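You operate a simulated robot arm through the tools that you are given. There is no shell and no other tool.

The job below is to be done with a simulated robot arm. You get a single attempt, and the scene is never put back.

Task
Wedge the strapped roll, then slacken its strap and unhook it.
Fine: roll wedge in before the catch is freed; the roll must not shift.
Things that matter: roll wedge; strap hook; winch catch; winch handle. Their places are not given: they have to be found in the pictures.

It is judged by the outcome, as a careful person would: the job done as asked, and still so three seconds after it is handed in. It fails if anything else is knocked over, pushed out of place, dropped, spilled or broken.

Robot
A 7-joint arm with a two-finger parallel gripper, fixed in place. Base frame: the origin is on the floor under the middle of its stand, x ahead of it, y to its left, z up. Lengths are in cm, angles in rad, forces in N, time in s.
With the tool pointing down near the work surface it reaches from about 10 to 88 cm from the base axis. Its first joint turns from -2.897 to 2.897 rad. Payload 3.91 kg.
The tool frame sits at the grasp point between the pads (the TCP): z along the fingers, y along the line on which they close. The tips reach 3 cm beyond it. The gripper opens to 11 cm. The fingers are 2 cm wide and 1 cm thick; the gripper's body (4.8 by 11.2 cm) begins 5.5 cm behind the TCP.
Orientation is told as [roll, pitch, yaw] about the base's x, y, z axes, in that order, counted from this pose: with the fingers straight down and closing along the base's y, the tool's x points along the base's -x, its y along +y and its z along -z.

Tools
- The arm moves only by the tool move_arm. Its argument "steps" is a list that holds one entry, the list of rows, each a list of 7 numbers: the shift along the base's x, y, z in cm, then the turn, a rotation vector about the base's x, y, z in rad, then the opening, from 0 (shut) to 1 (fully open). In form: [[[tx, ty, tz, ax, ay, az, fingers], ...]]. A call has 1 to 20 rows; each row is the pose to reach, as a shift and turn from the pose commanded when the call began. Rows are played at 5 a second. More than 5 cm and 0.15 rad between two rows, or a gripper value outside its range, and nothing of the call is played. A pose out of reach is approached as far as the arm can. The call stops where the force on the tool passes 90 N (or 10 N more than at its start, if that is more) or the arm is blocked; 0.2 s more then pass. The fingers move at their own pace (about 7.2 cm/s each) and stop on an object; they squeeze with about 29 N. The grip force told is the motor's: it shows also when the fingers shut on nothing. Time passes only in rows, and 0.2 s behind the last, so rows that repeat a pose let the fingers close. It gives the time, the measured TCP pose, the force on the tool (base axes), the opening and the grip force at its end, in the units of the frame above (readings bear some noise), with the torque about the TCP (base axes, N m) and any sound that the robot's microphone picked up.
- Cameras (640 x 400 px; columns grow to the right, rows downward): "scene" is fixed at [5.12, -50.16, 120.34]; the picture's right is [0.72, -0.69, 0.00], its down [-0.16, -0.17, -0.97] and it looks along [0.68, 0.70, -0.23] (base axes); focal length 229 px, centre (320, 200). "wrist" rides on the gripper at [7.2, 1.7, -10.3] in the tool frame; the picture's right is [-0.23, 0.97, 0.00], its down [-0.76, -0.18, -0.62] and it looks along [-0.61, -0.14, 0.78] (tool axes); focal length 222 px, centre (320, 200).
- grab_frame(camera): a new picture of that camera. It takes no simulated time.
- move_column(by): slides the trunk up (or, below 0, down) by that many cm; the arm rides with it, the base frame stays. It gives what a move gives, with no picture.
- probe_pixels(camera, pixels): for up to 12 pixels [column, row] of the newest picture of that camera ("zoom" is the newest enlarged one), the place [x, y, z] in the base frame of the surface seen there, good to about 0.2 cm. It takes no simulated time.
- zoom(camera, box): a new picture of the part [left, top, right, bottom] of that camera's present view, enlarged. It takes no simulated time.
- job_done(): hands the job in; it is judged then, once.

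Unless the task says otherwise, let go and move clear before handing in.

The tools are called as a command line: name --argument value ..., lists and objects as JSON in quotes. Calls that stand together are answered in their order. move_arm: Moves the arm, as the interface text tells. Its arguments: {"type":"object","properties":{"steps":{"type":"array","items":{"type":"array","items":{"type":"array","items":{"type":"number"}}}}},"required":["steps"]} The other tools are called the same way: move_column (by) moves the trunk up or down; grab_frame (camera) takes a picture; probe_pixels (camera, pixels) gives the place of the surface under pixels of a picture; zoom (camera, box) takes an enlarged picture of a part of a camera's view; job_done () hands the job in.

At the start:

```text
t: 0.0
tool_pos: [49.74, -2.6, 133.6]
ee_rot: [-0.001, -0.001, 0.0]
wrist_force: [-0.1, 1.0, -0.1]
moment: [0.01, 0.01, 0.0]
gripper_width: 10.99
grip_force: 0.1
trunk travel left (down, up): [-65.4, 2.9]
```

scene: 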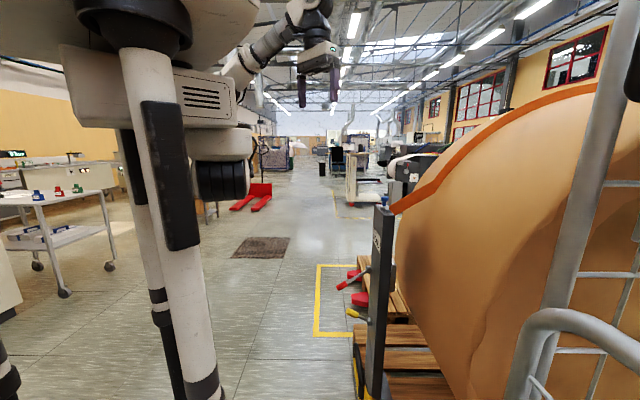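
wrist: 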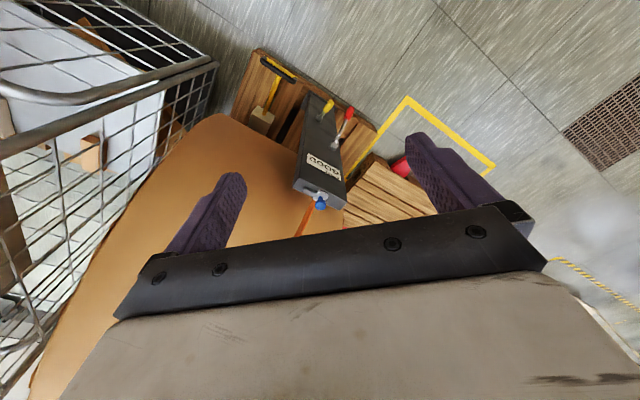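

The wrist picture shows a dark winch post around (320,150), with a yellow lever (328,105), a red-tipped lever (350,113), a blue item at the orange strap's end (320,203), and a yellow item with a block on the pallet (262,115). I'll enlarge these areas and look closer.

zoom --camera "wrist" --box '[220, 40, 440, 250]'

zoom --camera "scene" --box '[300, 180, 480, 400]'

```text
1.90 times, centred on (330, 145) of wrist
```

zoom: 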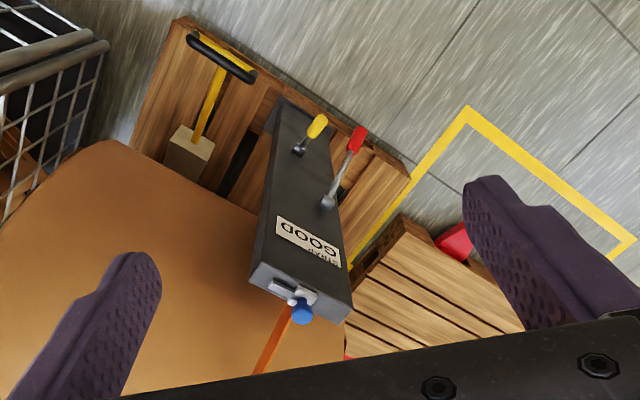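

```text
1.82 times, centred on (390, 290) of scene
```

zoom: 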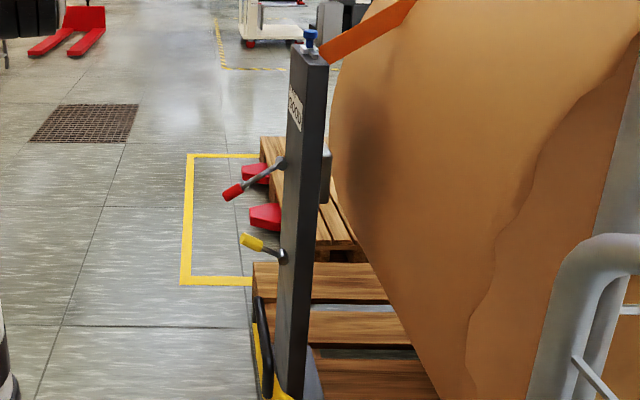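

The enlarged wrist view shows a wooden wedge with a yellow rod and a black T grip, a yellow catch lever and a red-tipped handle on the post, and a blue-knobbed hook on its top. I'll probe their places.

probe_pixels --camera "wrist" --pixels '[[264, 113], [262, 122], [271, 92], [262, 62], [294, 78], [278, 70], [329, 102], [322, 118], [352, 112], [335, 143], [320, 203], [313, 193]]'

probe_pixels --camera "zoom" --pixels '[[232, 192], [281, 164], [247, 240], [284, 258], [310, 38], [311, 50], [345, 45], [262, 340], [258, 303], [270, 392], [300, 70], [285, 390]]'

zoom --camera "scene" --box '[340, 190, 430, 250]'

zoom --camera "scene" --box '[320, 300, 460, 400]'

zoom --camera "wrist" --box '[230, 40, 390, 140]'

```text
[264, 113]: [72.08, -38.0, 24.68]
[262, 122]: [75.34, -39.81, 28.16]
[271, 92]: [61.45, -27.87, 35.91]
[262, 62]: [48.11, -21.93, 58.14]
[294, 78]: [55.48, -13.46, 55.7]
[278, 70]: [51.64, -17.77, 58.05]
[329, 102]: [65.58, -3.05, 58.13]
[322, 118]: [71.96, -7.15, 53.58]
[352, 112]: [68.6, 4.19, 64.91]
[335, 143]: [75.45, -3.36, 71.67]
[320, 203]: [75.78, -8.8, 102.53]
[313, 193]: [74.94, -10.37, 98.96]
```

```text
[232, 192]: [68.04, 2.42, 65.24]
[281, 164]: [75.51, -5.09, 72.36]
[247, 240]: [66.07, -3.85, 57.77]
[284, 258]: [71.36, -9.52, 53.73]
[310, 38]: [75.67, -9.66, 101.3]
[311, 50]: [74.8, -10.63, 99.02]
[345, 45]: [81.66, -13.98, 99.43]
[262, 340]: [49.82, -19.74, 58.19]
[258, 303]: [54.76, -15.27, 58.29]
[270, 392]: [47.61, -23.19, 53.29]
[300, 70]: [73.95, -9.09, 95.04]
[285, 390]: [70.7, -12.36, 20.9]
```

```text
6.67 times, centred on (385, 220) of scene
```

zoom: 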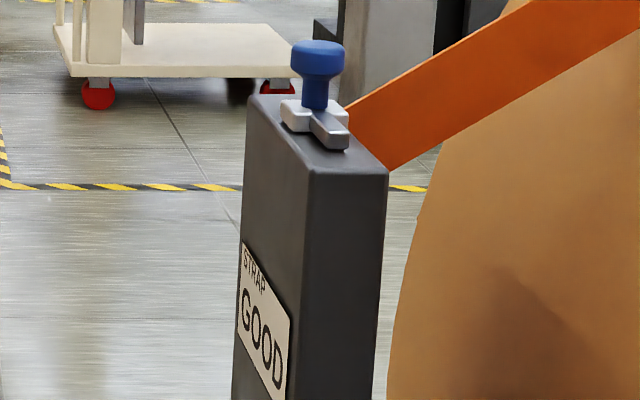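

```text
4.00 times, centred on (390, 350) of scene
```

zoom: 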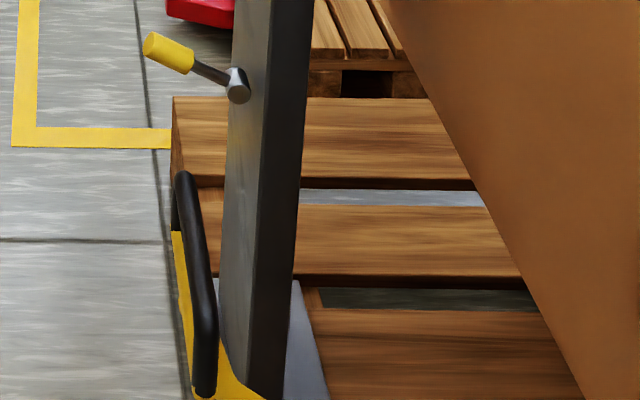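

```text
4.00 times, centred on (310, 90) of wrist
```

zoom: 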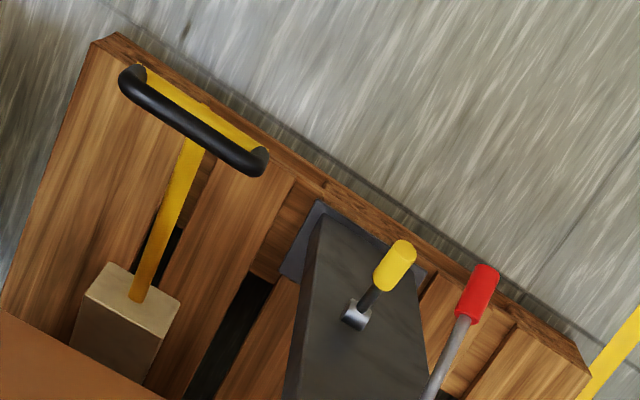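

The wedge's grip bar lies near (51.5,-18,58), its block near (73,-38,26), the yellow lever at (66,-3.5,58), the red handle tip at (68,3.5,65), and the blue hook knob at (75.7,-9,102). I'll lower the trunk part way, with nothing under the gripper nearby, for a closer look.

move_column --by -30

grab_frame --camera "wrist"

grab_frame --camera "scene"

```text
t: 3.0
tool_pos: [49.75, -2.6, 103.58]
ee_rot: [-0.001, 0.0, 0.0]
wrist_force: [-0.3, 0.5, -0.1]
moment: [-0.01, 0.0, 0.01]
gripper_width: 10.99
grip_force: 0.0
trunk travel left (down, up): [-35.4, 32.9]
```

```text
taken
```

wrist: 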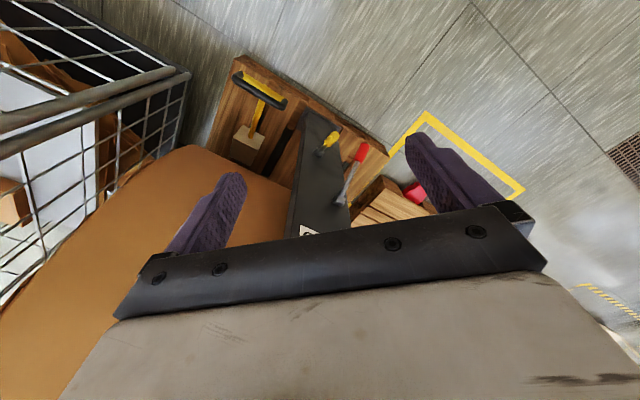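

```text
taken
```

scene: 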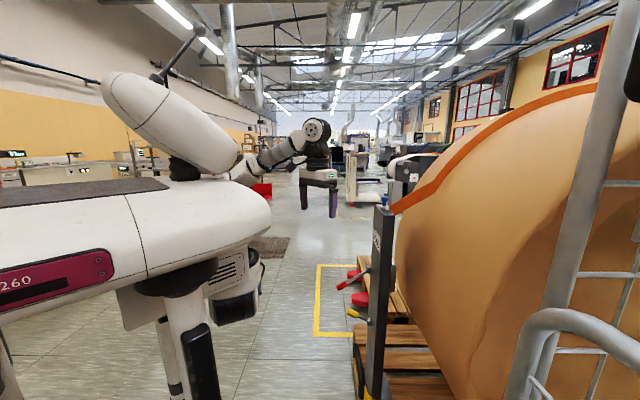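

The trunk came down and the pictures are unobstructed; the wedge bar now shows at (258,88) in the wrist view. I'll back off a little, lower, and yaw the wrist so that its camera looks at the wedge along the roll.

move_arm --steps '[[[-2, -1, -3, 0, 0, -0.13, 1], [-4, -2, -6, 0, 0, -0.26, 1], [-6, -3, -9, 0, 0, -0.39, 1], [-8, -4, -12, 0, 0, -0.52, 1], [-9, -5, -15, 0, 0, -0.65, 1], [-10, -5.4, -18, 0, 0, -0.77, 1]]]'

grab_frame --camera "wrist"

grab_frame --camera "scene"

```text
t: 4.4
tool_pos: [39.86, -7.97, 85.43]
ee_rot: [-0.001, -0.001, -0.771]
wrist_force: [0.1, -0.1, 0.0]
moment: [0.02, -0.01, 0.0]
gripper_width: 11.03
grip_force: 0.1
trunk travel left (down, up): [-35.4, 32.9]
```

```text
taken
```

wrist: 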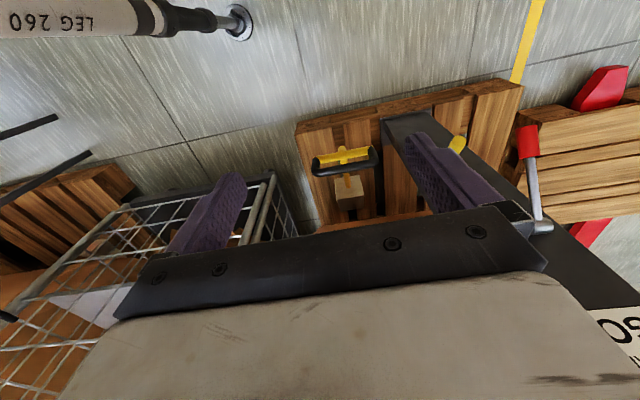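

```text
taken
```

scene: 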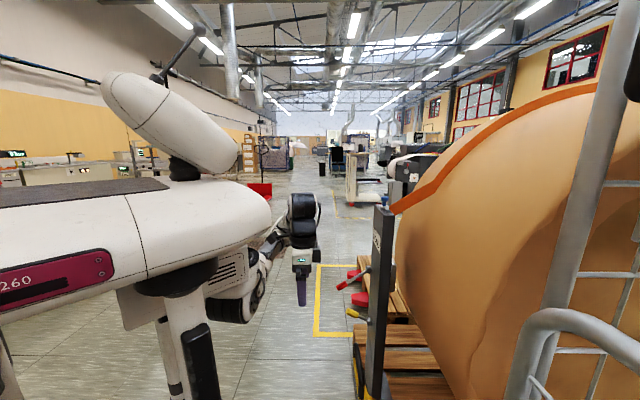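

The wedge shows at (348,165)–(348,190) between the fingers, and the T bar is parallel to the finger line. I'll enlarge this region to study the handle's shape.

zoom --camera "wrist" --box '[280, 80, 440, 230]'

probe_pixels --camera "wrist" --pixels '[[316, 165], [345, 159], [376, 153], [340, 150], [348, 155], [349, 183], [340, 190], [358, 186], [347, 205], [330, 147], [365, 150], [325, 200]]'

zoom --camera "wrist" --box '[420, 100, 580, 250]'

```text
2.67 times, centred on (360, 155) of wrist
```

zoom: 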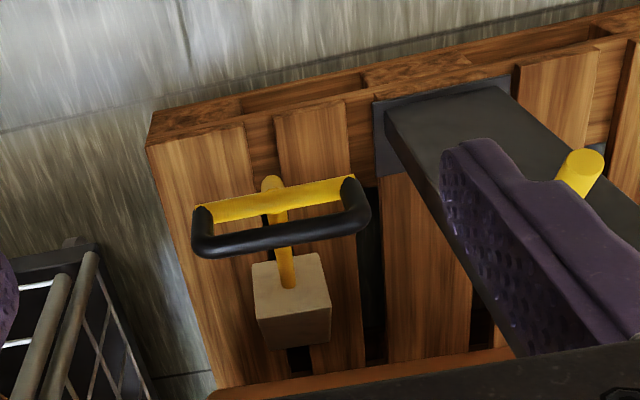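

```text
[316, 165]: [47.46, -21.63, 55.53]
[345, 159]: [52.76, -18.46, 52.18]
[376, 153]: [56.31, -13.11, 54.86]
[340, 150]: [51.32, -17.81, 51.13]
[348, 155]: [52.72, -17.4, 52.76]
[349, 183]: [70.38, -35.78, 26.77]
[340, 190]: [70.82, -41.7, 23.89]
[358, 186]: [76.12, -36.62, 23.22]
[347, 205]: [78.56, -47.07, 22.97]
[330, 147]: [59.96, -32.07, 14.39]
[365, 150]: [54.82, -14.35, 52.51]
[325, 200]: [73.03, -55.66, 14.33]
```

```text
2.67 times, centred on (500, 175) of wrist
```

zoom: 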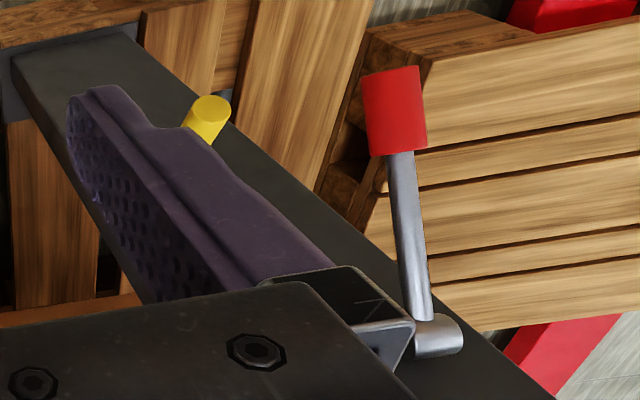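

The handle is a D-loop with the black tube at z≈58 and a yellow base at z≈52, and the block's near face is about (70,-36,27) on a pallet top of z≈14.4. I'll tilt the wrist up and lower it so that I can see the gap between wedge and roll.

move_arm --steps '[[[0.8, -0.4, -4.8, -0.0873, -0.0895, 0, 1], [1.6, -0.8, -9.7, -0.1745, -0.179, 0, 1], [2.4, -1.2, -14.5, -0.2618, -0.2685, 0, 1], [3.1, -1.6, -19.4, -0.349, -0.358, 0, 1]]]'

grab_frame --camera "wrist"

grab_frame --camera "scene"

```text
t: 5.4
tool_pos: [57.84, -12.42, 67.57]
ee_rot: [-0.004, -0.501, -0.77]
wrist_force: [0.3, 0.3, -1.5]
moment: [0.03, 0.03, -0.01]
gripper_width: 10.99
grip_force: 0.0
out of reach, approached as far as the arm can: row 1, 2, 3, 4
trunk travel left (down, up): [-35.4, 32.9]
```

```text
taken
```

wrist: 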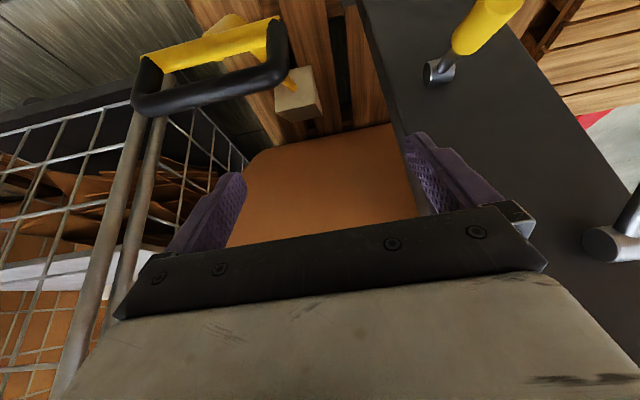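

```text
taken
```

scene: 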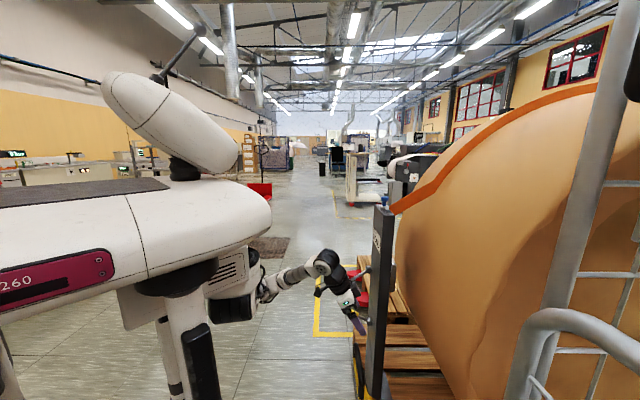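

The arm could not hold that low reach from this trunk height and slid forward to (57.8,-12.4,67.6), close to the post but touching nothing (force ≈ 1.5 N). Before lifting back I'll use this close view of the wedge (300,95) and the levers (440,70), (610,240).

zoom --camera "wrist" --box '[120, 0, 420, 190]'

probe_pixels --camera "wrist" --pixels '[[297, 82], [300, 105], [280, 100], [318, 100], [300, 118], [260, 155], [310, 140], [380, 130], [330, 200], [428, 72], [490, 12], [600, 245]]'

zoom --camera "wrist" --box '[360, 0, 640, 280]'

```text
2.11 times, centred on (270, 95) of wrist
```

zoom: 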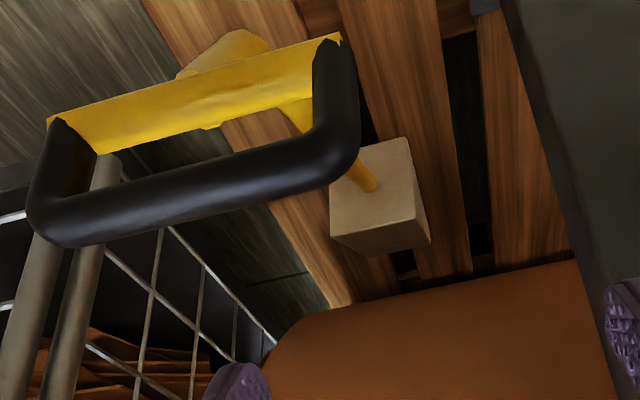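

```text
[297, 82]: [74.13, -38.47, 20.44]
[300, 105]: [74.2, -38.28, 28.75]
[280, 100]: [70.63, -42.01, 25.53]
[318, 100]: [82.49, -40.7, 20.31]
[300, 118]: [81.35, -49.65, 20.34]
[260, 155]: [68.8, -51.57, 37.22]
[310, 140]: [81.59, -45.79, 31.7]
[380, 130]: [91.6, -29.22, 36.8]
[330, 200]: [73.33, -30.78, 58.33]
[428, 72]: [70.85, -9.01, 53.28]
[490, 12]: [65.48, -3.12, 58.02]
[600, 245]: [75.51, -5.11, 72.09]
```

```text
1.43 times, centred on (500, 140) of wrist
```

zoom: 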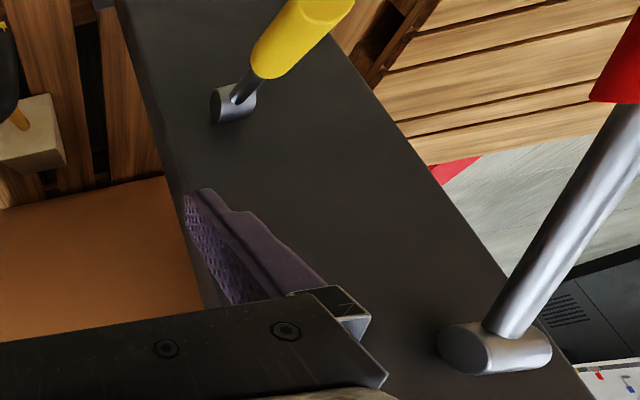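

The wedge's back face lies about 16 cm short of the roll face, so it must be pushed along (0.716,-0.698) under the roll; both levers swing in that vertical plane on the post's near face. First I'll retreat up and back to the earlier pose, with a careful first row.

move_arm --steps '[[[0, 0, 3, 0, 0, 0, 1]]]'

```text
t: 5.8
tool_pos: [57.84, -12.56, 70.73]
ee_rot: [-0.004, -0.501, -0.769]
wrist_force: [0.0, -0.6, -0.6]
moment: [0.0, 0.02, 0.03]
gripper_width: 11.0
grip_force: 0.0
trunk travel left (down, up): [-35.4, 32.9]
```

The lift moved straight up from the reached pose, so shifts count from there. I'll undo the tilt and go back to about (40,-8,85).

move_arm --steps '[[[-1, 0.3, 4, 0.0873, 0.0895, 0, 1], [-3, 0.8, 8, 0.1745, 0.179, 0, 1], [-6, 1.6, 11, 0.2618, 0.2685, 0, 1], [-10, 2.6, 13, 0.349, 0.358, 0, 1], [-14, 3.6, 14, 0.349, 0.358, 0, 1], [-17.8, 4.6, 14.7, 0.349, 0.358, 0, 0.5]]]'

```text
t: 7.2
tool_pos: [39.99, -8.05, 85.59]
ee_rot: [-0.002, -0.002, -0.77]
wrist_force: [-0.2, 0.3, -0.3]
moment: [-0.01, -0.01, 0.02]
gripper_width: 5.51
grip_force: 0.1
trunk travel left (down, up): [-35.4, 32.9]
```

Back at (40,-8,85.6) with the tool straight down. I'll lower the trunk 24 cm so that the fingers are behind the wedge's bar, about 15 cm short of it, then look.

move_column --by -24

grab_frame --camera "wrist"

grab_frame --camera "scene"

```text
t: 9.7
tool_pos: [39.9, -8.09, 61.46]
ee_rot: [0.0, -0.002, -0.77]
wrist_force: [0.4, -1.6, 0.1]
moment: [0.01, 0.01, 0.0]
gripper_width: 5.5
grip_force: 0.0
trunk travel left (down, up): [-11.4, 56.9]
```

```text
taken
```

wrist: 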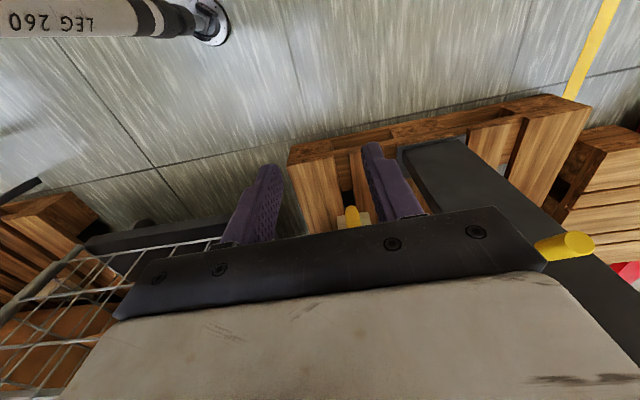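

```text
taken
```

scene: 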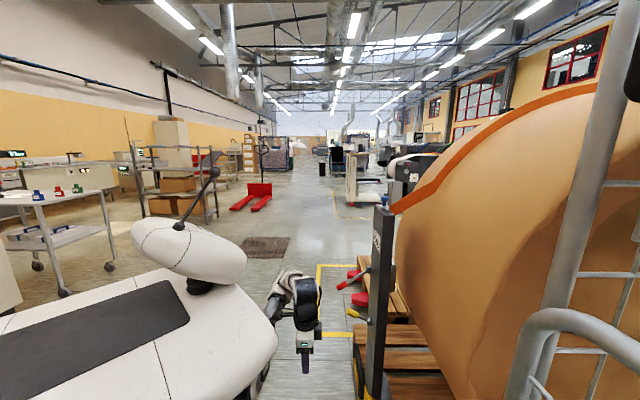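

The fingers now hang at z≈61 behind the bar, and the scene picture still shows the black bar around (367,350)–(371,395). I'll probe it precisely.

zoom --camera "scene" --box '[280, 320, 400, 400]'

probe_pixels --camera "scene" --pixels '[[357, 362], [358, 370], [359, 380], [359, 390], [355, 365], [355, 378], [302, 370], [304, 350]]'

```text
5.00 times, centred on (340, 360) of scene
```

zoom: 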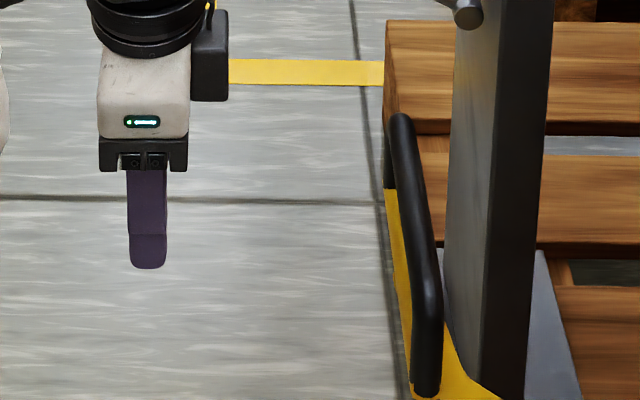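

```text
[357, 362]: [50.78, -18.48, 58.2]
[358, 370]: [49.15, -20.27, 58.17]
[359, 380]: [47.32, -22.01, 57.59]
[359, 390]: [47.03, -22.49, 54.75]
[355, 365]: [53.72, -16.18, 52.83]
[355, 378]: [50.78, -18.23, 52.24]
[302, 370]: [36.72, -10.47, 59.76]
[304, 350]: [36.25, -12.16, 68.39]
```

The bar's face sits at u≈49.3 along the push direction, centred laterally near (51.5,-18), z 52–58. I'll shut the fingers, come down to z≈55.5 and stop about 4 cm behind the bar; I also check where the cage stands.

move_arm --steps '[[[0.84, 0.86, -2, 0, 0, 0, 0], [2.3, -0.55, -4, 0, 0, 0, 0], [4.5, -2.7, -6, 0, 0, 0, 0], [7.86, -5.98, -6, 0, 0, 0, 0]]]'

zoom --camera "scene" --box '[260, 280, 420, 400]'

grab_frame --camera "wrist"

```text
t: 10.7
tool_pos: [47.88, -13.93, 55.62]
ee_rot: [-0.005, -0.003, -0.769]
wrist_force: [-0.1, -0.8, -1.0]
moment: [-0.03, 0.01, 0.0]
gripper_width: 0.02
grip_force: 28.7
trunk travel left (down, up): [-11.4, 56.9]
```

```text
3.33 times, centred on (340, 340) of scene
```

zoom: 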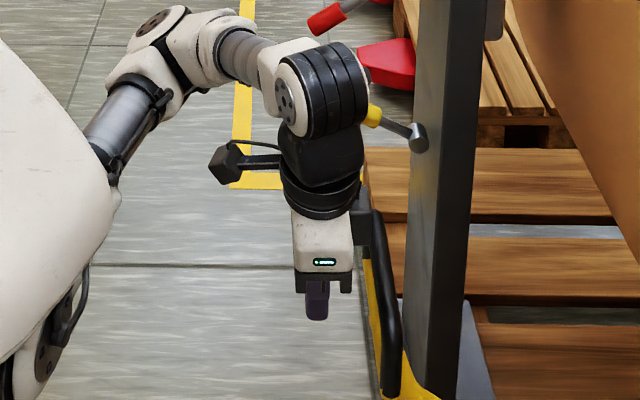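

```text
taken
```

wrist: 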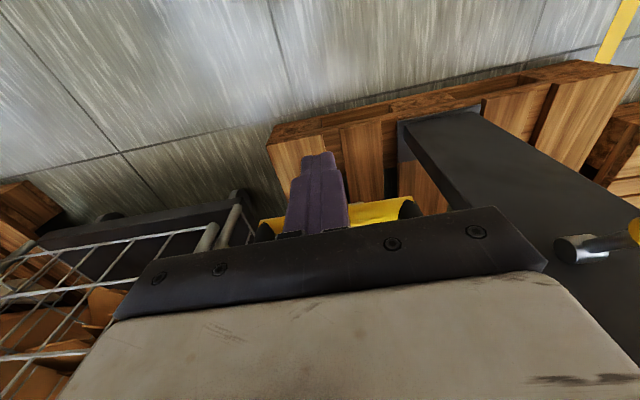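

The shut fingers at (318,200) stand in front of the bar's centre, with the yellow bar showing on both sides (270–410). I'll push gently along the push direction in 1 cm rows and watch the force.

move_arm --steps '[[[0.716, -0.698, 0, 0, 0, 0, 0], [1.432, -1.396, 0, 0, 0, 0, 0], [2.148, -2.094, 0, 0, 0, 0, 0], [2.864, -2.792, 0, 0, 0, 0, 0], [3.58, -3.49, 0, 0, 0, 0, 0], [4.296, -4.188, 0, 0, 0, 0, 0]]]'

zoom --camera "scene" --box '[260, 280, 420, 400]'

grab_frame --camera "wrist"

```text
t: 12.1
tool_pos: [52.14, -18.18, 55.63]
ee_rot: [-0.003, -0.001, -0.771]
wrist_force: [-1.9, 6.2, 1.1]
moment: [-0.15, -0.07, -0.06]
gripper_width: 0.01
grip_force: 29.0
trunk travel left (down, up): [-11.4, 56.9]
```

```text
3.33 times, centred on (340, 340) of scene
```

zoom: 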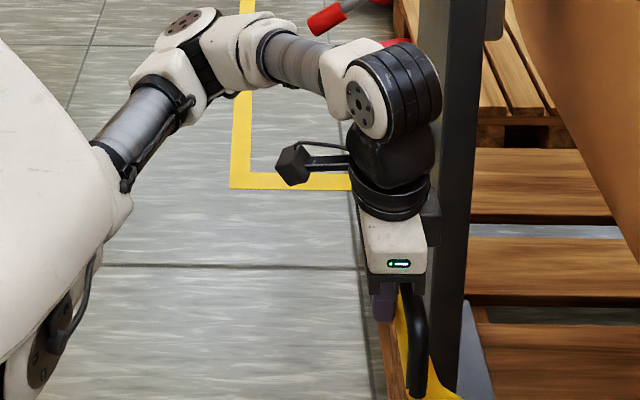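

```text
taken
```

wrist: 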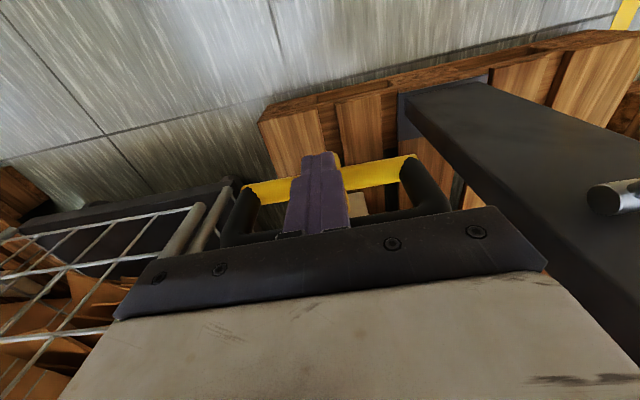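

The fingers are against the bar at about 6 N and the wedge slides with them (bar moved from (385,300) to (415,340) in the enlarged view). I'll go on pushing with small steps and watch for the force to rise.

move_arm --steps '[[[0.573, -0.558, 0, 0, 0, 0, 0], [1.146, -1.117, 0, 0, 0, 0, 0], [1.718, -1.675, 0, 0, 0, 0, 0], [2.291, -2.234, 0, 0, 0, 0, 0], [2.864, -2.792, 0, 0, 0, 0, 0]]]'

zoom --camera "scene" --box '[300, 250, 460, 400]'

grab_frame --camera "wrist"

```text
t: 13.3
tool_pos: [55.03, -21.0, 55.57]
ee_rot: [-0.001, -0.002, -0.77]
wrist_force: [-6.1, 3.3, 0.3]
moment: [-0.05, -0.1, -0.11]
gripper_width: 0.01
grip_force: 29.6
trunk travel left (down, up): [-11.4, 56.9]
```

```text
2.67 times, centred on (380, 325) of scene
```

zoom: 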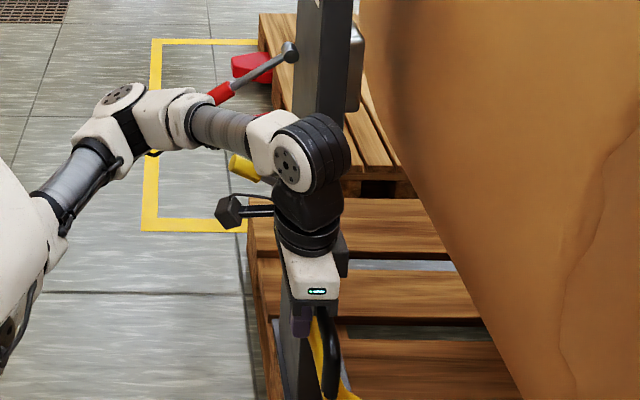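

```text
taken
```

wrist: 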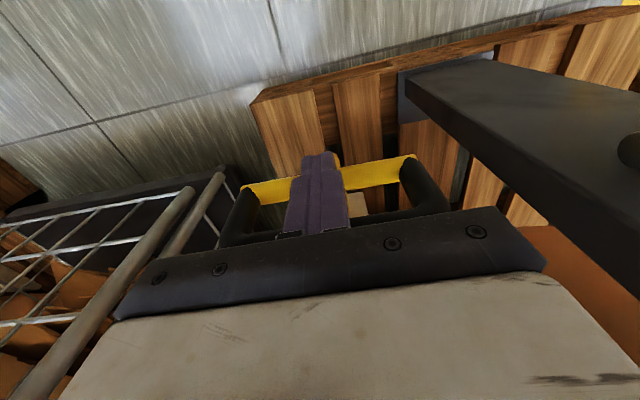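

Still only ≈7 N, so the wedge slides freely; the forearm at (215,130) appears near the red handle in the picture, so I'll check the depth before pushing on.

probe_pixels --camera "zoom" --pixels '[[225, 130], [265, 120], [330, 140], [222, 95], [243, 165], [345, 260], [328, 360], [170, 110]]'

probe_pixels --camera "wrist" --pixels '[[140, 260], [190, 220], [60, 360], [600, 280], [355, 205], [240, 220]]'

```text
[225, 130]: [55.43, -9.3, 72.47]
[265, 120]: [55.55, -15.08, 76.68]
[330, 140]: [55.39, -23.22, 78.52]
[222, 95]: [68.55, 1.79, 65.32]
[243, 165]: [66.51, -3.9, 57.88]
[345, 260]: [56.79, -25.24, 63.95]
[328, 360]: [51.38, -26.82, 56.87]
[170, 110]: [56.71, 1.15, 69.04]
```

```text
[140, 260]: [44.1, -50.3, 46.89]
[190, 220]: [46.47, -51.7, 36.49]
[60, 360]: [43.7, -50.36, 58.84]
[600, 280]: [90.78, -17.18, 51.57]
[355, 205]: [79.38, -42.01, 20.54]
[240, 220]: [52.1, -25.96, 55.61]
```

The link near (56–57, 1..-9, 69–72) runs along y and further pushing would bring it toward the red handle tip at (68.5,2,65). I'll probe the arm's chain further to judge that clearance.

grab_frame --camera "scene"

probe_pixels --camera "zoom" --pixels '[[120, 100], [100, 130], [135, 140], [60, 190], [155, 140], [185, 100], [200, 100], [205, 145], [225, 110], [180, 145], [40, 240], [15, 300]]'

zoom --camera "scene" --box '[320, 260, 420, 340]'

```text
taken
```

scene: 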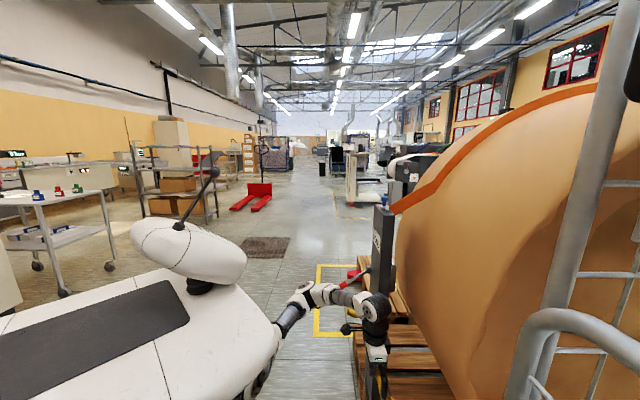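

```text
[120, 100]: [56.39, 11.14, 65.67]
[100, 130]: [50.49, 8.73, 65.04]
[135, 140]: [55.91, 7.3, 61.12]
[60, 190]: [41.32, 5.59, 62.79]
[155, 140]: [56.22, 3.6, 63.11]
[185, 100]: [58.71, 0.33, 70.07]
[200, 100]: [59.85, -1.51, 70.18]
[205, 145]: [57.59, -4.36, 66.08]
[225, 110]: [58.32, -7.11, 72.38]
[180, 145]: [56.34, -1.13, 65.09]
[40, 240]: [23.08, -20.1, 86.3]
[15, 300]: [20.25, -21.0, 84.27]
```

```text
5.00 times, centred on (370, 300) of scene
```

zoom: 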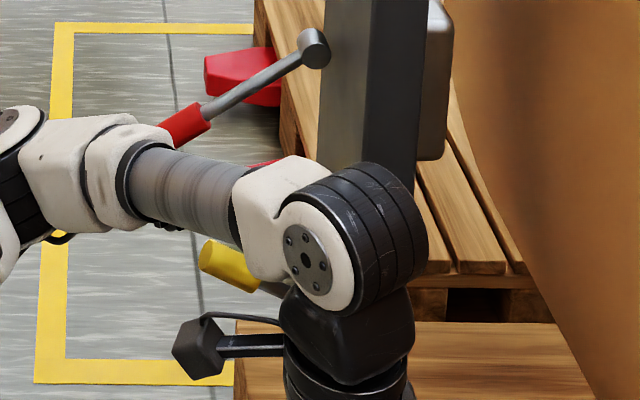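

By the silhouette points the forearm axis is about (57.9,-3,66.5) with radius ≈4.5, leaving about 5 cm to the red knob and the yellow lever, and as the arm extends the elbow should mostly slide along -y. I'll push on by 2 cm only and recheck.

move_arm --steps '[[[0.478, -0.465, 0, 0, 0, 0, 0], [0.955, -0.931, 0, 0, 0, 0, 0], [1.432, -1.396, 0, 0, 0, 0, 0]]]'

zoom --camera "scene" --box '[320, 260, 420, 340]'

probe_pixels --camera "zoom" --pixels '[[125, 120], [160, 150], [200, 165], [60, 120], [230, 180], [170, 225], [100, 225]]'

```text
t: 14.1
tool_pos: [56.4, -22.57, 55.59]
ee_rot: [-0.004, -0.004, -0.769]
wrist_force: [-5.8, 2.6, 2.1]
moment: [-0.04, -0.11, -0.09]
gripper_width: 0.0
grip_force: 29.1
trunk travel left (down, up): [-11.4, 56.9]
```

```text
5.00 times, centred on (370, 300) of scene
```

zoom: 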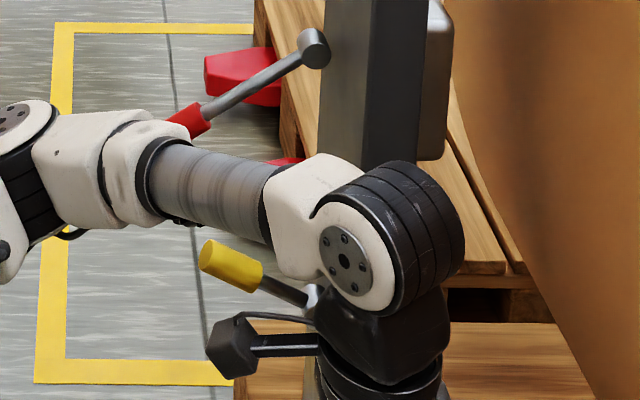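

```text
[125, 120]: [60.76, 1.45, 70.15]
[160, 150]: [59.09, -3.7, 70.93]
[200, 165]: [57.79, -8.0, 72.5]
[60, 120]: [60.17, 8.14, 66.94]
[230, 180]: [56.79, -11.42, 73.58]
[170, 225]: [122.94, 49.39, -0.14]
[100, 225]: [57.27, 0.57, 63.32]
```

Force is still ≈6 N (TCP at u≈56), and the forearm barely moved in x, mostly along -y as expected. I'll push another 2.5 cm in small steps.

move_arm --steps '[[[0.358, -0.349, 0, 0, 0, 0, 0], [0.716, -0.698, 0, 0, 0, 0, 0], [1.074, -1.047, 0, 0, 0, 0, 0], [1.432, -1.396, 0, 0, 0, 0, 0], [1.79, -1.745, 0, 0, 0, 0, 0]]]'

zoom --camera "scene" --box '[320, 260, 420, 340]'

grab_frame --camera "wrist"

probe_pixels --camera "zoom" --pixels '[[150, 130], [180, 155], [210, 165], [60, 120], [240, 180], [110, 125]]'

```text
t: 15.3
tool_pos: [58.07, -24.17, 55.43]
ee_rot: [-0.003, -0.003, -0.766]
wrist_force: [-2.4, 7.9, 2.7]
moment: [-0.18, -0.03, -0.08]
gripper_width: 0.0
grip_force: 29.6
trunk travel left (down, up): [-11.4, 56.9]
```

```text
5.00 times, centred on (370, 300) of scene
```

zoom: 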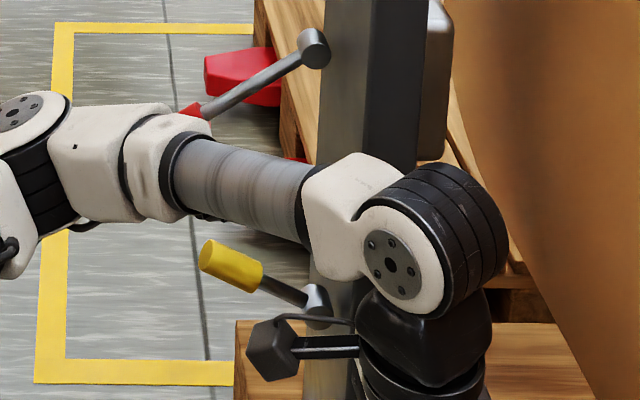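

```text
taken
```

wrist: 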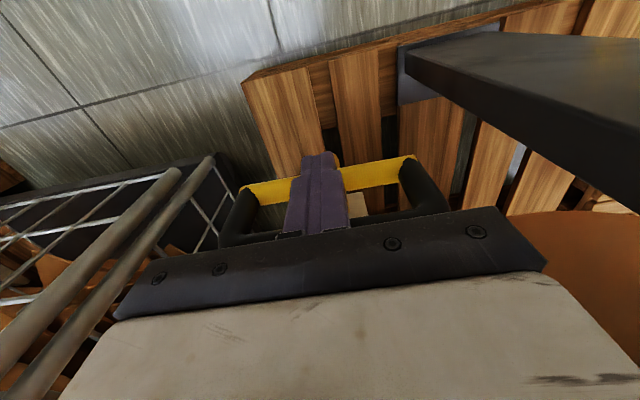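

```text
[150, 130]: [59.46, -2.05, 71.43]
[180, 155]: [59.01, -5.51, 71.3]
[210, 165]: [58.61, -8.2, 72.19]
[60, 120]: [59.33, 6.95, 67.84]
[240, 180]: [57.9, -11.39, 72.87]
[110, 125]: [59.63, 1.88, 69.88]
```

Still ≈8 N at u≈58.5 and the forearm keeps clear (x≈59 at its top line). I'll continue another 2.5 cm in 0.4–0.5 cm steps.

move_arm --steps '[[[0.287, -0.279, 0, 0, 0, 0, 0], [0.573, -0.558, 0, 0, 0, 0, 0], [0.859, -0.838, 0, 0, 0, 0, 0], [1.146, -1.117, 0, 0, 0, 0, 0], [1.432, -1.396, 0, 0, 0, 0, 0]]]'

zoom --camera "scene" --box '[320, 240, 440, 340]'

grab_frame --camera "wrist"

```text
t: 16.3
tool_pos: [58.74, -24.73, 55.54]
ee_rot: [0.006, 0.019, -0.781]
wrist_force: [-12.5, 17.3, 8.6]
moment: [-0.39, -0.32, -0.06]
gripper_width: 0.0
grip_force: 29.1
trunk travel left (down, up): [-11.4, 56.9]
stopped in row 4: the force on the tool passed its limit at 98 N (the readings are from after the stop); the commanded pose is now the measured one
```

```text
4.00 times, centred on (380, 290) of scene
```

zoom: 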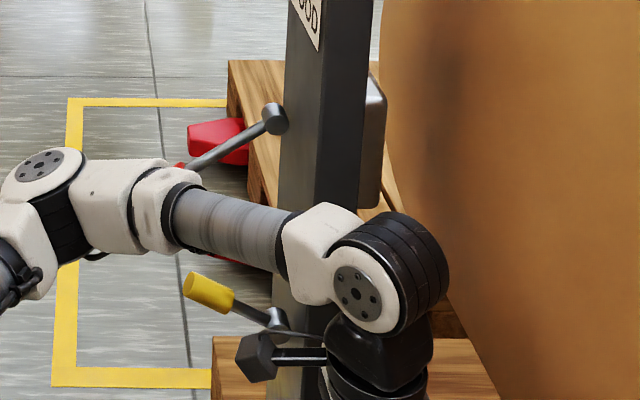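

```text
taken
```

wrist: 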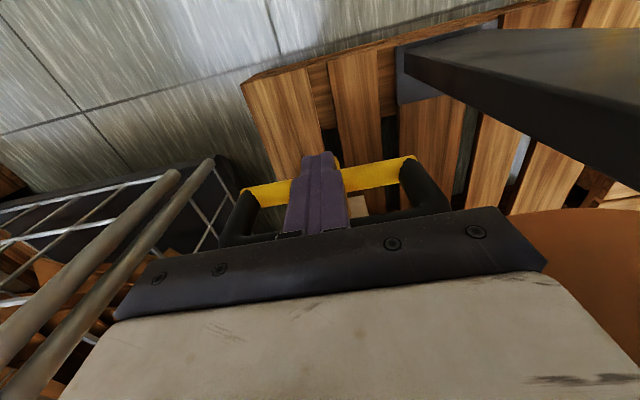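

The force jumped to 98 N at u≈59.3 (about 11 cm of travel), which fits the wedge meeting the roll. I'll back off 3 cm, see whether the wedge stays, and look at its seat.

move_arm --steps '[[[-0.716, 0.698, 0, 0, 0, 0, 0], [-1.432, 1.396, 0, 0, 0, 0, 0], [-2.148, 2.094, 0, 0, 0, 0, 0], [-2.864, 2.792, 0, 0, 0, 0, 0]]]'

grab_frame --camera "wrist"

zoom --camera "scene" --box '[320, 300, 440, 400]'

```text
t: 17.3
tool_pos: [55.79, -21.94, 55.39]
ee_rot: [0.005, 0.017, -0.78]
wrist_force: [0.5, -0.2, 0.2]
moment: [0.01, 0.01, 0.01]
gripper_width: 0.01
grip_force: 29.0
trunk travel left (down, up): [-11.4, 56.9]
```

```text
taken
```

wrist: 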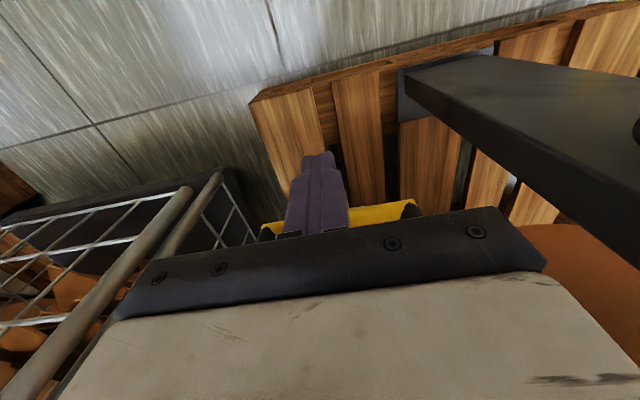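

```text
4.00 times, centred on (380, 350) of scene
```

zoom: 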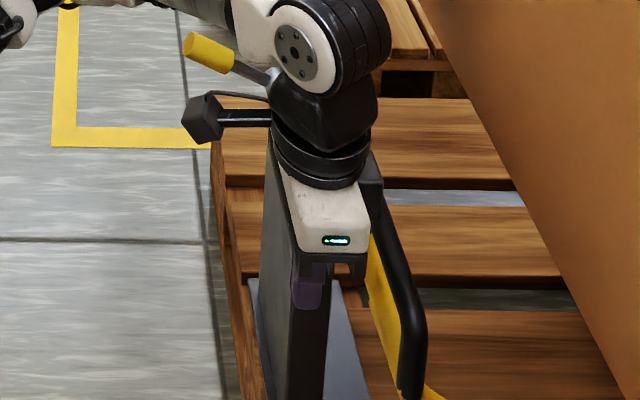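

The bar stayed where it was pushed when I backed off (tube at (400,310) in the enlarged view), so the wedge is in. Next I read the label on the post and measure the levers again.

zoom --camera "scene" --box '[365, 205, 405, 265]'

probe_pixels --camera "wrist" --pixels '[[270, 228], [400, 210], [350, 207], [358, 202], [560, 225], [540, 235], [440, 170]]'

```text
6.67 times, centred on (385, 235) of scene
```

zoom: 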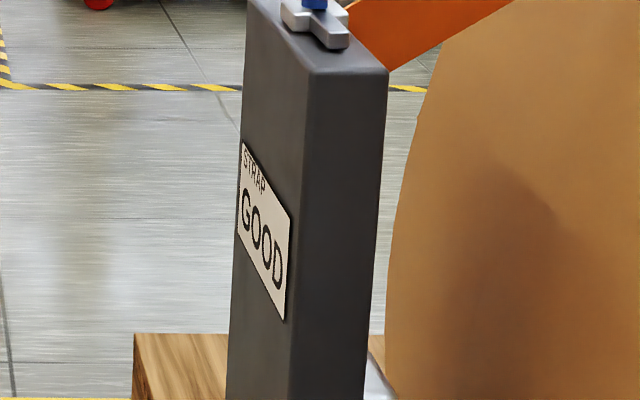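

```text
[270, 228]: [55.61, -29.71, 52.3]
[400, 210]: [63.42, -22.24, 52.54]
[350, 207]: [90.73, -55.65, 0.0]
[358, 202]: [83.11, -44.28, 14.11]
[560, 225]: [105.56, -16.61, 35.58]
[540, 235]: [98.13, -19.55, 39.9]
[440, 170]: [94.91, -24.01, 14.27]
```

The label reads "STRAP GOOD", and the yellow base bar now sits at u≈60.5, i.e. 11.1 cm further in, about where the geometry says the wedge meets the roll. Now I'll lift off the bar and turn the wrist a quarter so that the camera looks at the levers from the side.

move_arm --steps '[[[-1.4, 1.4, 3, 0, 0, 0, 0], [-2.86, 2.79, 7, 0, 0, 0, 0], [-2.86, 2.79, 11, 0, 0, 0.13, 0], [-2.86, 2.79, 14, 0, 0, 0.27, 0], [-2.86, 2.79, 15, 0, 0, 0.41, 0], [-2.86, 2.79, 15, 0, 0, 0.55, 0], [-2.86, 2.79, 15, 0, 0, 0.69, 0], [-2.86, 2.79, 15, 0, 0, 0.83, 0]]]'

grab_frame --camera "wrist"

zoom --camera "scene" --box '[280, 220, 460, 400]'

```text
t: 19.1
tool_pos: [53.11, -19.18, 70.33]
ee_rot: [0.005, 0.017, 0.053]
wrist_force: [1.4, 0.7, 0.2]
moment: [0.0, -0.02, 0.01]
gripper_width: 0.0
grip_force: 29.4
trunk travel left (down, up): [-11.4, 56.9]
```

```text
taken
```

wrist: 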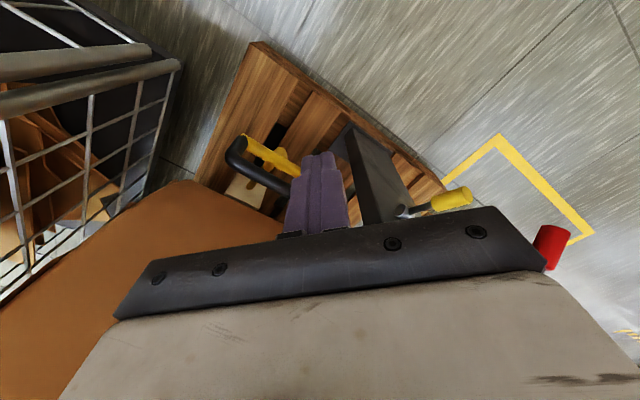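

```text
2.22 times, centred on (370, 310) of scene
```

zoom: 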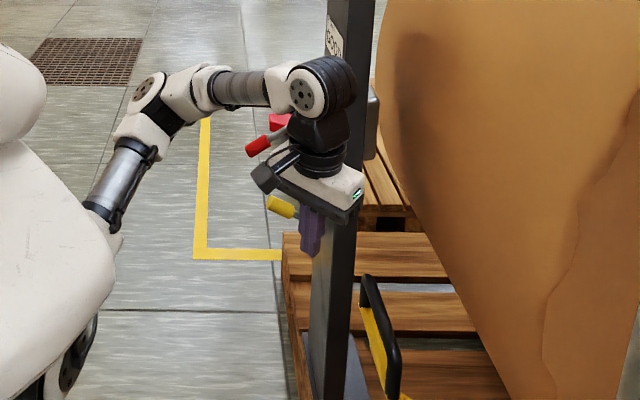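

The camera now sees the wedge (250,175) close under the roll's edge, the yellow lever (450,197) and the red knob (552,247). I'll enlarge the wedge to confirm its seat.

zoom --camera "wrist" --box '[180, 110, 320, 230]'

probe_pixels --camera "wrist" --pixels '[[240, 190], [248, 195], [262, 200], [270, 195], [235, 200], [455, 197], [470, 190], [405, 211], [430, 205], [552, 240], [545, 260], [350, 215]]'

```text
3.33 times, centred on (250, 170) of wrist
```

zoom: 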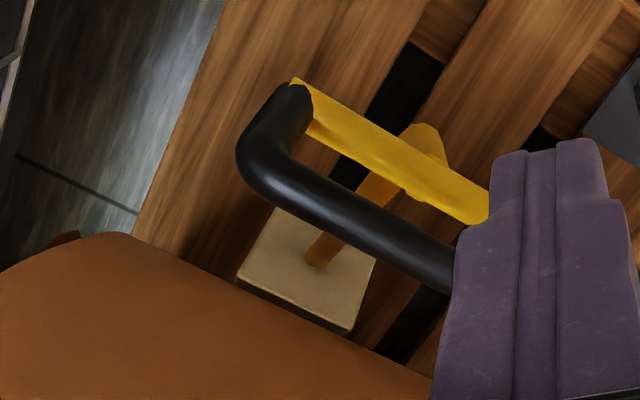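

```text
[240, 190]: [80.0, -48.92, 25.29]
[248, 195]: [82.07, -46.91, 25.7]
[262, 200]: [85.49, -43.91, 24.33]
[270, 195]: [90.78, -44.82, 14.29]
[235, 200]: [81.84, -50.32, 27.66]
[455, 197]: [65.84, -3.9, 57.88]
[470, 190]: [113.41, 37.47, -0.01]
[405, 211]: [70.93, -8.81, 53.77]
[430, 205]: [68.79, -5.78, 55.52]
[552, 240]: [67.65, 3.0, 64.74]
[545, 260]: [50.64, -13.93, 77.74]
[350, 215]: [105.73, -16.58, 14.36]
```

The block's back face is now at u≈91.5 (moved 11.5 cm) and its top edge just meets the roll's curve there, so the wedge is seated. Now I'll bring the shut fingers beside and above the yellow catch lever, turning the wrist so that its narrow side faces the red handle.

move_arm --steps '[[[1.5, 1.9, 0, 0, 0, 0.125, 0], [3.1, 3.8, 0, 0, 0, 0.25, 0], [4.6, 5.7, 0, 0, 0, 0.375, 0], [6.2, 7.7, 0, 0, 0, 0.5, 0], [7.7, 9.6, 0, 0, 0, 0.625, 0], [9.26, 11.5, 0, 0, 0, 0.75, 0]]]'

grab_frame --camera "wrist"

zoom --camera "scene" --box '[280, 200, 460, 380]'

```text
t: 20.5
tool_pos: [62.36, -7.72, 70.58]
ee_rot: [0.004, 0.016, 0.803]
wrist_force: [0.5, -0.1, -0.5]
moment: [-0.01, 0.02, 0.01]
gripper_width: 0.0
grip_force: 28.9
trunk travel left (down, up): [-11.4, 56.9]
```

```text
taken
```

wrist: 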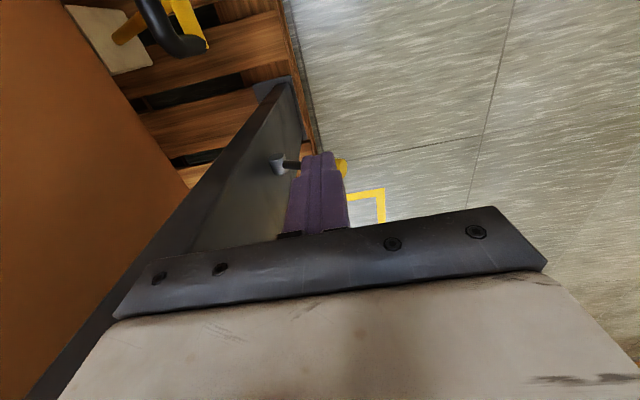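

```text
2.22 times, centred on (370, 290) of scene
```

zoom: 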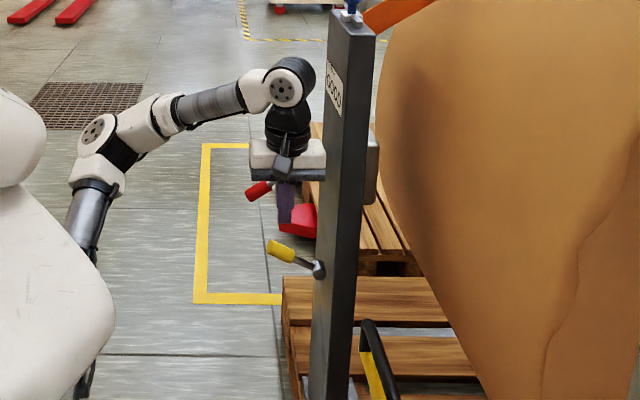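

The fingers at (320,190) hang beside the lever, whose knob shows at (342,168). I'll lean the wrist 0.3 rad away from the red handle and bring the fingertips just above the yellow knob at about (66,-4,59).

move_arm --steps '[[[0, 0, 0, 0.107, -0.105, 0, 0], [0, 0, 0, 0.215, -0.209, 0, 0], [1.5, 1.9, -1, 0.215, -0.209, 0, 0], [2.99, 3.79, -3, 0.215, -0.209, 0, 0], [2.99, 3.79, -6, 0.215, -0.209, 0, 0]]]'

grab_frame --camera "wrist"

zoom --camera "scene" --box '[320, 240, 420, 340]'

```text
t: 21.7
tool_pos: [65.33, -4.01, 64.38]
ee_rot: [0.003, -0.282, 0.802]
wrist_force: [0.2, -0.4, -0.6]
moment: [-0.02, 0.02, -0.01]
gripper_width: 0.01
grip_force: 28.6
trunk travel left (down, up): [-11.4, 56.9]
```

```text
taken
```

wrist: 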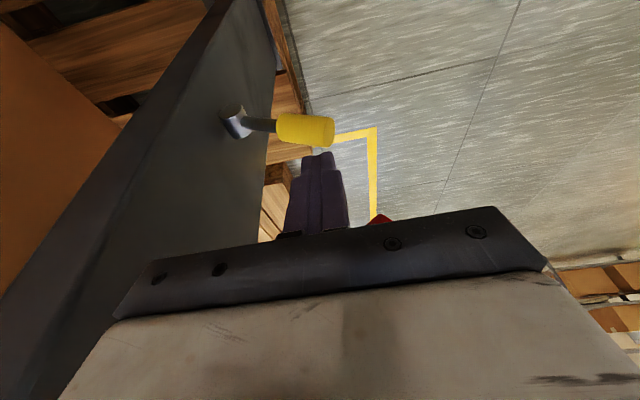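

```text
4.00 times, centred on (370, 290) of scene
```

zoom: 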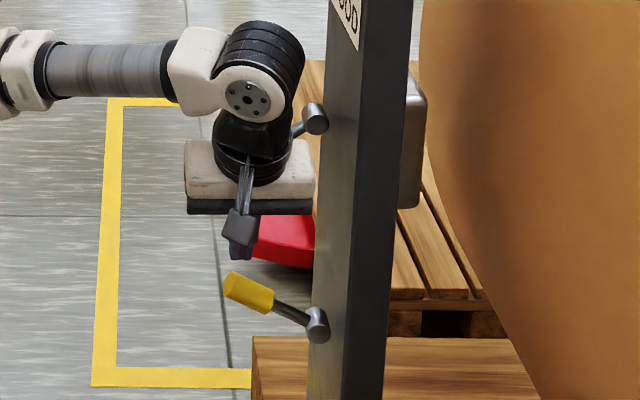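

The fingertips (320,155) are just above the yellow knob (305,130), aligned over its outer half. I'll press down gently in 0.5 cm rows and watch the force.

move_arm --steps '[[[0, 0, -0.5, 0, 0, 0, 0], [0, 0, -1, 0, 0, 0, 0], [0, 0, -1.5, 0, 0, 0, 0], [0, 0, -2, 0, 0, 0, 0], [0, 0, -2.5, 0, 0, 0, 0], [0, 0, -3, 0, 0, 0, 0], [0, 0, -3.5, 0, 0, 0, 0]]]'

grab_frame --camera "wrist"

zoom --camera "scene" --box '[320, 240, 420, 340]'

```text
t: 23.3
tool_pos: [65.33, -3.85, 60.94]
ee_rot: [0.003, -0.282, 0.801]
wrist_force: [-7.4, 3.1, 6.1]
moment: [0.14, 0.18, 0.06]
gripper_width: 0.0
grip_force: 28.3
trunk travel left (down, up): [-11.4, 56.9]
```

```text
taken
```

wrist: 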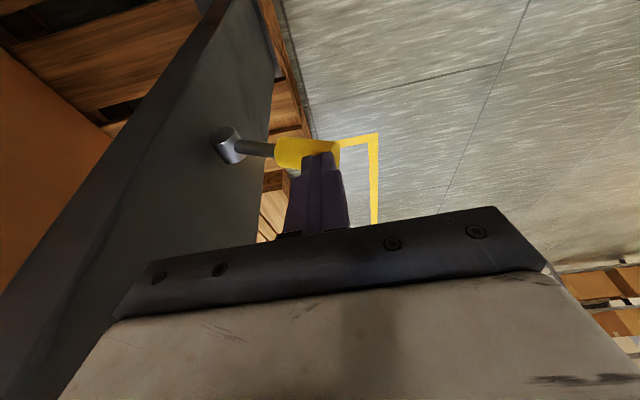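

```text
4.00 times, centred on (370, 290) of scene
```

zoom: 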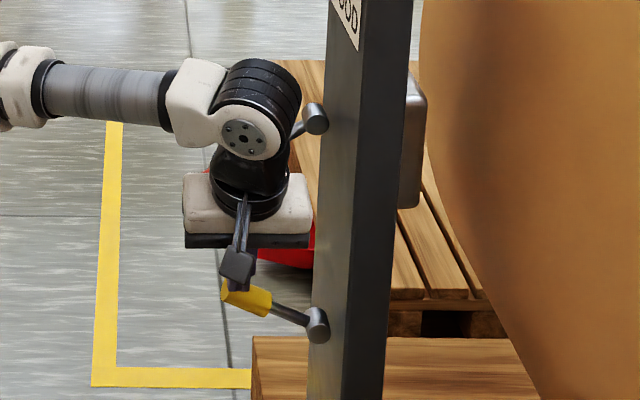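

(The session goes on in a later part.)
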